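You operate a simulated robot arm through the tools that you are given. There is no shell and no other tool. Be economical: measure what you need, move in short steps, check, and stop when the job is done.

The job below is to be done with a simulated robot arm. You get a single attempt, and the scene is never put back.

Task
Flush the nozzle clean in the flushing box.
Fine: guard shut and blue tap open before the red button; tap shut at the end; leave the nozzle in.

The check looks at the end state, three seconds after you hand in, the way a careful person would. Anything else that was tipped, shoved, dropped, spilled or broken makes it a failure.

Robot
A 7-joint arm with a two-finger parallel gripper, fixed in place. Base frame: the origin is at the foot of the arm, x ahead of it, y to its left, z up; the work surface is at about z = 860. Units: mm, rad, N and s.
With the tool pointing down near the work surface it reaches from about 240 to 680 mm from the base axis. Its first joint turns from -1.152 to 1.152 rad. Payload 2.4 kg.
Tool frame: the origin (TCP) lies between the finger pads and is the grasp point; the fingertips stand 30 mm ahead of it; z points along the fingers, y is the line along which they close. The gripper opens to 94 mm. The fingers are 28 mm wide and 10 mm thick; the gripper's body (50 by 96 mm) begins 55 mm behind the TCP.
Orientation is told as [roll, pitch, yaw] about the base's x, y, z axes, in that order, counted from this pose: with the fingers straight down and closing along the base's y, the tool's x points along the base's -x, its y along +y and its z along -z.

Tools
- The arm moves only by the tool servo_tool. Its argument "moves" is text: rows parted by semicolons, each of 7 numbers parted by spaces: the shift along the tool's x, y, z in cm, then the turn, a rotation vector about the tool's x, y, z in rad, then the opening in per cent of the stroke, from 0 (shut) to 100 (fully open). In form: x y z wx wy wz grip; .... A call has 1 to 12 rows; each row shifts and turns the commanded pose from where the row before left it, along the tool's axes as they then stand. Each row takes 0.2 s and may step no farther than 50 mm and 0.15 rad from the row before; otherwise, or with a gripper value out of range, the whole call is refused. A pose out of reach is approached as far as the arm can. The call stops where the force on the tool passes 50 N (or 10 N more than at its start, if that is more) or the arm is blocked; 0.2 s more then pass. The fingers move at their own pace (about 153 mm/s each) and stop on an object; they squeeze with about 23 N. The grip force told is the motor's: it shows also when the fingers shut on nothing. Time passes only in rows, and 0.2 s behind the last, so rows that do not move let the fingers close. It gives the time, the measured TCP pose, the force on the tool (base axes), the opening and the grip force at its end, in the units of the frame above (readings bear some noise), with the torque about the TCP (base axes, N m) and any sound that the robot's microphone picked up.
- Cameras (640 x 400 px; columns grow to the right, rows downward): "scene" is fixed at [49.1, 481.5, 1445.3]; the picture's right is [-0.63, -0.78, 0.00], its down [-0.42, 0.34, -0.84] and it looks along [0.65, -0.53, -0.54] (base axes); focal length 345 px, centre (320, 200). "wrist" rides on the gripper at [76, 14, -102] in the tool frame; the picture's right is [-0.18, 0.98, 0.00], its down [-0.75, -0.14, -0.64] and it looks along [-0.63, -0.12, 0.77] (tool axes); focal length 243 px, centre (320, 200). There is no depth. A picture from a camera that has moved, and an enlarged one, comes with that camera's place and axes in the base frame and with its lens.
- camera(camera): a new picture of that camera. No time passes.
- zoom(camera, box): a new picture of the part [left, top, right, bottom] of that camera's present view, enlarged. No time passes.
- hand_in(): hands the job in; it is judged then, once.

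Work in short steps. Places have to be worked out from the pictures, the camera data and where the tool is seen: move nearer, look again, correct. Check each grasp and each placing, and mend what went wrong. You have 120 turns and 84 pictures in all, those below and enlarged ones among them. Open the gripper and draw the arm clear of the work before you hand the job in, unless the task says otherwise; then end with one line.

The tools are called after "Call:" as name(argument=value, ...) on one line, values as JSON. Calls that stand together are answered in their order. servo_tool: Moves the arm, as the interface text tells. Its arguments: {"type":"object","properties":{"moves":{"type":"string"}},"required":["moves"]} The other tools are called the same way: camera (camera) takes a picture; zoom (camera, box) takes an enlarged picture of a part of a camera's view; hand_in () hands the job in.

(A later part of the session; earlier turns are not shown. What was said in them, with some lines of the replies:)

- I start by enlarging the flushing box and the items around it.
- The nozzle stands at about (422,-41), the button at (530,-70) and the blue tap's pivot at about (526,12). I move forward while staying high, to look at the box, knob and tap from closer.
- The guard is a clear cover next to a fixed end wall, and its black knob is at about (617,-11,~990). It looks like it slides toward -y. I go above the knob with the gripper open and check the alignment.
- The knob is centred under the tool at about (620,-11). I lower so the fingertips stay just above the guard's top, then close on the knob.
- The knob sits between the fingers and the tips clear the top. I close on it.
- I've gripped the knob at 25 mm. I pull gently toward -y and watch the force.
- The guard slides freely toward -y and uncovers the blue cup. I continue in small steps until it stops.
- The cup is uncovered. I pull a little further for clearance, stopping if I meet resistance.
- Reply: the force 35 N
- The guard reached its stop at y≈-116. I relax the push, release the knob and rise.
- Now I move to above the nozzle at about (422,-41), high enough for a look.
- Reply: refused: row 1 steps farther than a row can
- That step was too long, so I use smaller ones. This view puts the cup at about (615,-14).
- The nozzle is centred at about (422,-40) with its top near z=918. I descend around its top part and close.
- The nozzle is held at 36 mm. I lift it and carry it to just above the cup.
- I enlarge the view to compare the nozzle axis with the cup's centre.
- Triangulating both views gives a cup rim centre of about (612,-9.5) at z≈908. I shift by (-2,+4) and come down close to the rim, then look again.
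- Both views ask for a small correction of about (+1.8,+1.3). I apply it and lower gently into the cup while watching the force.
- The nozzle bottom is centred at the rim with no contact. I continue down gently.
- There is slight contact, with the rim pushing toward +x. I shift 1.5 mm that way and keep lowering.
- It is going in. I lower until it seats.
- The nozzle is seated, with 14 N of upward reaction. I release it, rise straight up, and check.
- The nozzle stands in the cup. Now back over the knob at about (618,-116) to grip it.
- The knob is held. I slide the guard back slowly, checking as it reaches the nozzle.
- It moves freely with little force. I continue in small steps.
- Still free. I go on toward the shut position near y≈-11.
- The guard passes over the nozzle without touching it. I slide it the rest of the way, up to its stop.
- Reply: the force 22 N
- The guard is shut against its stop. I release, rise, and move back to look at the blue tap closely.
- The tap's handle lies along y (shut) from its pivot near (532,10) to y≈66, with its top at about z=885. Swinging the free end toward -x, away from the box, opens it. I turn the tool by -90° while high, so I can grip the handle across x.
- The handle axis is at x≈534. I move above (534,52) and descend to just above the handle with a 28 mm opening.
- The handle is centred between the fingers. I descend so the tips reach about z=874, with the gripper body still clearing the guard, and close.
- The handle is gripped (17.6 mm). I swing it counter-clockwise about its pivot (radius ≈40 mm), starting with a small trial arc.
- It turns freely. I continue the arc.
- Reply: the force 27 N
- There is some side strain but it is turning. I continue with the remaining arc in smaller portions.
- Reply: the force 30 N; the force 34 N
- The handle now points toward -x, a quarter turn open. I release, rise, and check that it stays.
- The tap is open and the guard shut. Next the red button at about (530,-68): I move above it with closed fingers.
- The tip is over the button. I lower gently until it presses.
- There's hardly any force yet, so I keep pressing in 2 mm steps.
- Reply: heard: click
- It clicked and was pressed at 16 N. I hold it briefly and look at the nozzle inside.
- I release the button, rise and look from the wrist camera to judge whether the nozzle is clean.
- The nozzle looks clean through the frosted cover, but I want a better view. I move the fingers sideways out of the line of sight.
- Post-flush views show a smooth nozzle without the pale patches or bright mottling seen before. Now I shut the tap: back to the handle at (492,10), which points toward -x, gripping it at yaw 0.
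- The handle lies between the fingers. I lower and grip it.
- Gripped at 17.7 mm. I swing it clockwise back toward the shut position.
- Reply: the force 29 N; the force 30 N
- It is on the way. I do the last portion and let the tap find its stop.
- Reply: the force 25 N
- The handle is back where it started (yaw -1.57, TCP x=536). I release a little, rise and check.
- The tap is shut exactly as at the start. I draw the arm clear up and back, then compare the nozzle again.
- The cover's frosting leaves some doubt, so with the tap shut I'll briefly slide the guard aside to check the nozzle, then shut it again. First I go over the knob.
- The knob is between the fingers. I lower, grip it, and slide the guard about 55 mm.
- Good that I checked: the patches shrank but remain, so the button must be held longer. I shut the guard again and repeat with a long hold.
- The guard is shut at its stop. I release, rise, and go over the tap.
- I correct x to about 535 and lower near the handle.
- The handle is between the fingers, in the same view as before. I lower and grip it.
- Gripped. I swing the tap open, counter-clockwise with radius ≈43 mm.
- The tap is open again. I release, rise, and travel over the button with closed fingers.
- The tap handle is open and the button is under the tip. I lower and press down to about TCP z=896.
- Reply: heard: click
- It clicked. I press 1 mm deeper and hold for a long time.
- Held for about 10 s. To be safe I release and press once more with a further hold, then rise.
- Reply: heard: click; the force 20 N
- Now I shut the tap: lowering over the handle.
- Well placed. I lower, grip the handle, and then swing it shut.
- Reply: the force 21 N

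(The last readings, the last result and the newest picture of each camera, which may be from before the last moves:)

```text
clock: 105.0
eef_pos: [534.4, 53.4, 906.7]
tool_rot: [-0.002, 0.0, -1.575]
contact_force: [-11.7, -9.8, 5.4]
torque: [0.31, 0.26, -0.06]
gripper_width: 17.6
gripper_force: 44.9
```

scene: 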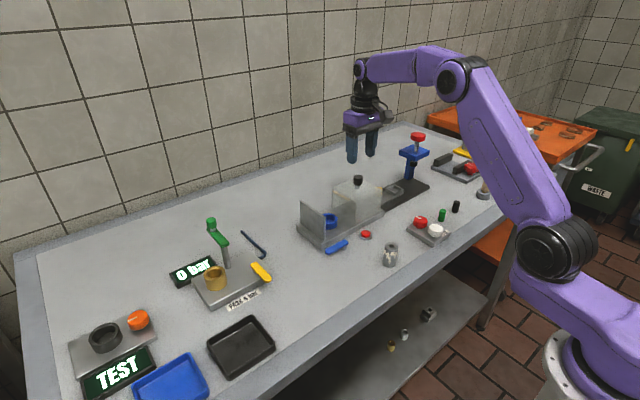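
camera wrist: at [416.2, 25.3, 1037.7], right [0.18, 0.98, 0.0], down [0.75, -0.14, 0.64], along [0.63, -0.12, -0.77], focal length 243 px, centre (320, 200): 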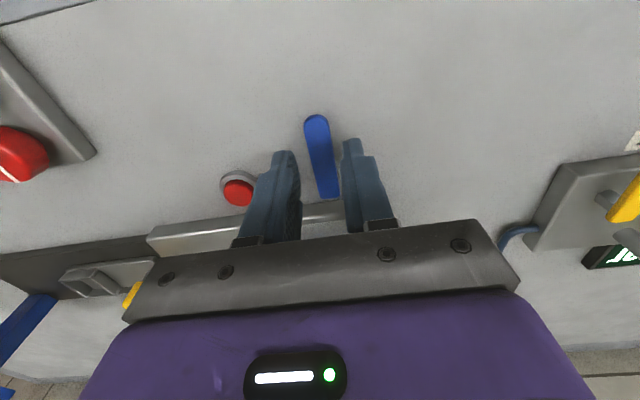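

The tap is back at its shut position. I release, rise, rotate the tool back and check.

Call:
servo_tool(moves="0 0 0 0 0 0 28; 0 0 0 0 0 0 28; 0 0 -3 0 0 0 28; 0 0 -4 0 0 0 28; 0 0 -4 0 0 0 28; 0 0 -3 0 0 0 28; 0 0 0 0 0 0 28")

Call:
servo_tool(moves="0 0 0 0 0 -0.143 40; 0 0 0 0 0 -0.143 60; 0 0 0 0 0 -0.143 60; 0 0 0 0 0 -0.143 60; 0 0 0 0 0 -0.143 60; 0 0 0 0 0 -0.143 60; 0 0 0 0 0 -0.143 60; 0 0 0 0 0 -0.143 60; 0 0 0 0 0 -0.143 60; 0 0 0 0 0 -0.143 60; 0 0 0 0 0 -0.145 60; 0 0 0 0 0 0 60")

Call:
zoom(camera="scene", box=[290, 180, 390, 260])

```text
clock: 106.6
eef_pos: [536.4, 52.1, 1045.1]
tool_rot: [0.002, 0.0, -1.573]
contact_force: [0.0, -0.2, 0.0]
torque: [0.0, -0.02, 0.0]
gripper_width: 26.2
gripper_force: 0.1
```

```text
clock: 109.2
eef_pos: [536.1, 53.8, 1045.8]
tool_rot: [-0.001, 0.001, 0.004]
contact_force: [-0.5, 0.3, 1.2]
torque: [0.02, 0.0, 0.01]
gripper_width: 56.3
gripper_force: 0.1
```

```text
5.00 times, centred on (340, 220) of scene
camera zoom: at [49.1, 481.5, 1445.3], right [-0.63, -0.78, 0.0], down [-0.42, 0.34, -0.84], along [0.65, -0.53, -0.54], focal length 1726 px, centre (220, 100)
```

zoom: 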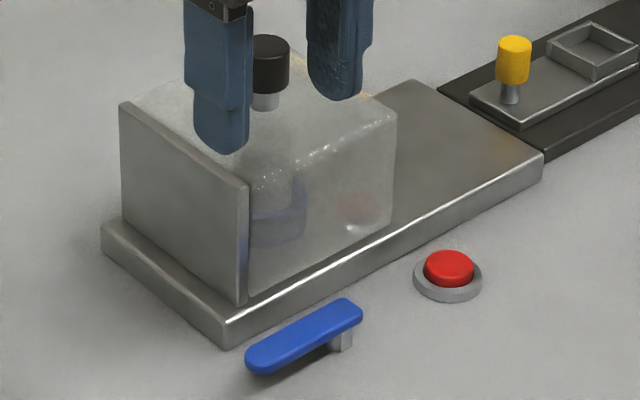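

The tap is shut. I check the nozzle once more by sliding the guard, going to the knob first.

Call:
servo_tool(moves="-4.1 0 -1 0 0 0 60; -2 -3.3 0 0 0 0 60; -2.1 -3.3 0 0 0 0 60; 0 0 3 0 0 0 60; 0 0 3.4 0 0 0 60; 0 0 0 0 0 0 60")

Call:
camera(camera="wrist")

```text
clock: 110.6
eef_pos: [618.2, -14.5, 991.2]
tool_rot: [0.001, 0.0, 0.002]
contact_force: [0.3, -0.6, 0.0]
torque: [0.0, -0.01, 0.03]
gripper_width: 56.4
gripper_force: 0.0
```

```text
8 pictures are left
camera wrist: at [541.7, 1.0, 1093.9], right [0.18, 0.98, 0.0], down [0.75, -0.14, 0.64], along [0.63, -0.12, -0.77], focal length 243 px, centre (320, 200)
```

wrist: 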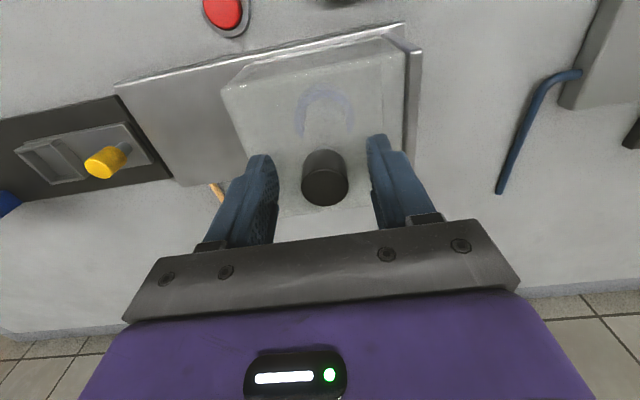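

Call:
servo_tool(moves="0 0.2 0 0 0 0 30; 0 0 0 0 0 0 10; 0 0 0 0 0 0 10; 0 -0.8 0 0 0 0 10; 0 -0.8 0 0 0 0 10; 0 -0.8 0 0 0 0 10; 0 -0.8 0 0 0 0 10; 0 -0.8 0 0 0 0 10; 0 -0.8 0 0 0 0 10; 0 -0.7 0 0 0 0 10; 0 0 0 0 0 0 10")

Call:
zoom(camera="scene", box=[300, 180, 390, 250])

```text
clock: 113.0
eef_pos: [618.5, -66.0, 990.9]
tool_rot: [0.0, -0.001, 0.001]
contact_force: [-8.6, 1.0, 7.5]
torque: [0.39, 0.04, 0.0]
gripper_width: 25.4
gripper_force: 45.6
```

```text
5.71 times, centred on (345, 215) of scene
camera zoom: at [48.7, 481.5, 1445.3], right [-0.63, -0.78, 0.0], down [-0.42, 0.34, -0.84], along [0.65, -0.53, -0.54], focal length 1972 px, centre (177, 114)
```

zoom: 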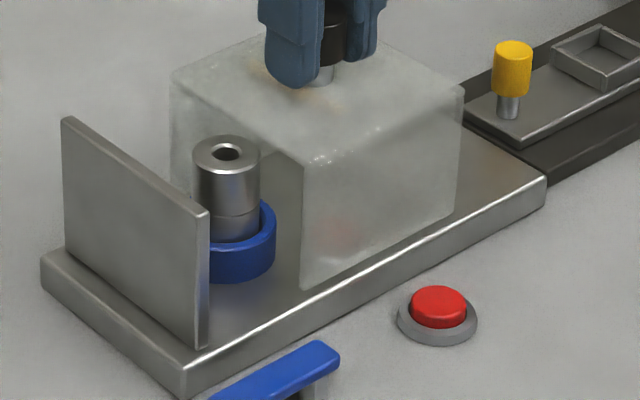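

The nozzle is now clean. I shut the guard again to its stop.

Call:
servo_tool(moves="0 0.8 0 0 0 0 10; 0 0.8 0 0 0 0 10; 0 0.8 0 0 0 0 10; 0 0.8 0 0 0 0 10; 0 0.8 0 0 0 0 10; 0 0.8 0 0 0 0 10; 0 0.8 0 0 0 0 10; 0 0.3 0 0 0 0 10; 0 0 0 0 0 0 10")

Call:
servo_tool(moves="0 -0.3 0 0 0 0 10; 0 0 0 0 0 0 50; 0 0 0 0 0 0 60; 0 0 -4 0 0 0 60; 0 0 -4 0 0 0 60; 0 0 -4 0 0 0 60; 4 0 -3 0 0 0 60; 4 -1 0 0 0 0 60; 4 -2 0 0 0 0 60; 4 -2 0 0 0 0 60; 0 0 0 0 0 0 60")

Call:
camera(camera="scene")

Call:
zoom(camera="scene", box=[290, 170, 390, 260])

```text
clock: 115.0
eef_pos: [618.2, -9.9, 991.2]
tool_rot: [-0.002, -0.003, -0.002]
contact_force: [1.8, -16.0, 4.2]
torque: [0.15, 0.05, 0.1]
gripper_width: 25.1
gripper_force: 44.9
```

```text
clock: 117.4
eef_pos: [458.1, -60.3, 1141.3]
tool_rot: [0.0, 0.0, 0.002]
contact_force: [-0.4, 0.1, 0.1]
torque: [-0.01, -0.01, 0.01]
gripper_width: 56.7
gripper_force: 0.0
```

```text
6 pictures are left
```

scene: 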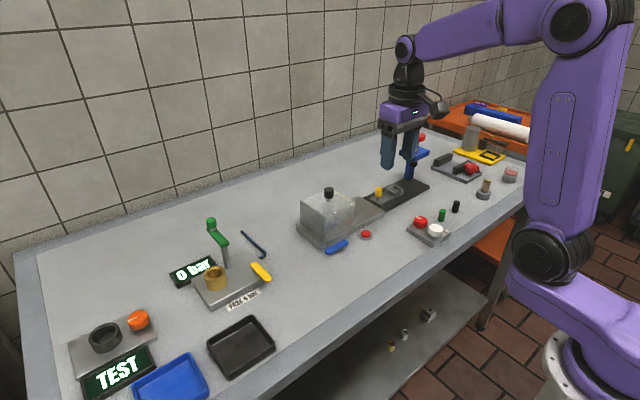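

```text
4.44 times, centred on (340, 215) of scene
camera zoom: at [49.1, 481.5, 1445.3], right [-0.63, -0.78, 0.0], down [-0.42, 0.34, -0.84], along [0.65, -0.53, -0.54], focal length 1534 px, centre (231, 133)
```

zoom: 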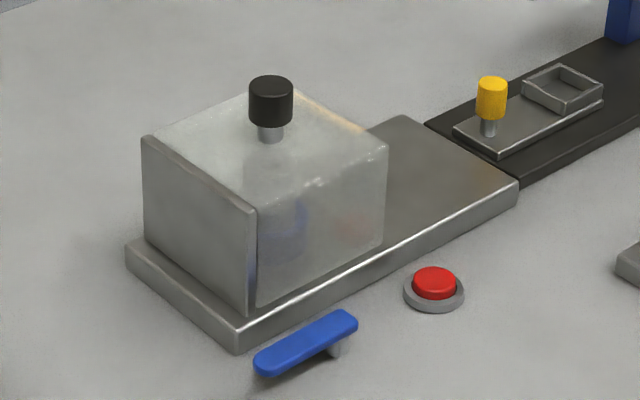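

The guard is shut, the tap is shut, the clean nozzle is in the cup, nothing else has been disturbed, and the arm is clear. I hand in.

Call:
hand_in()

```text
The job is handed in.
```

The nozzle is flushed clean and left in its cup in the flushing box, with the guard and the blue tap both shut. The first flush left some dirt, so I repeated it, again with guard shut and tap open, holding the red button about 10 s and pressing once more. I opened the guard afterwards to check the nozzle, then shut it again.
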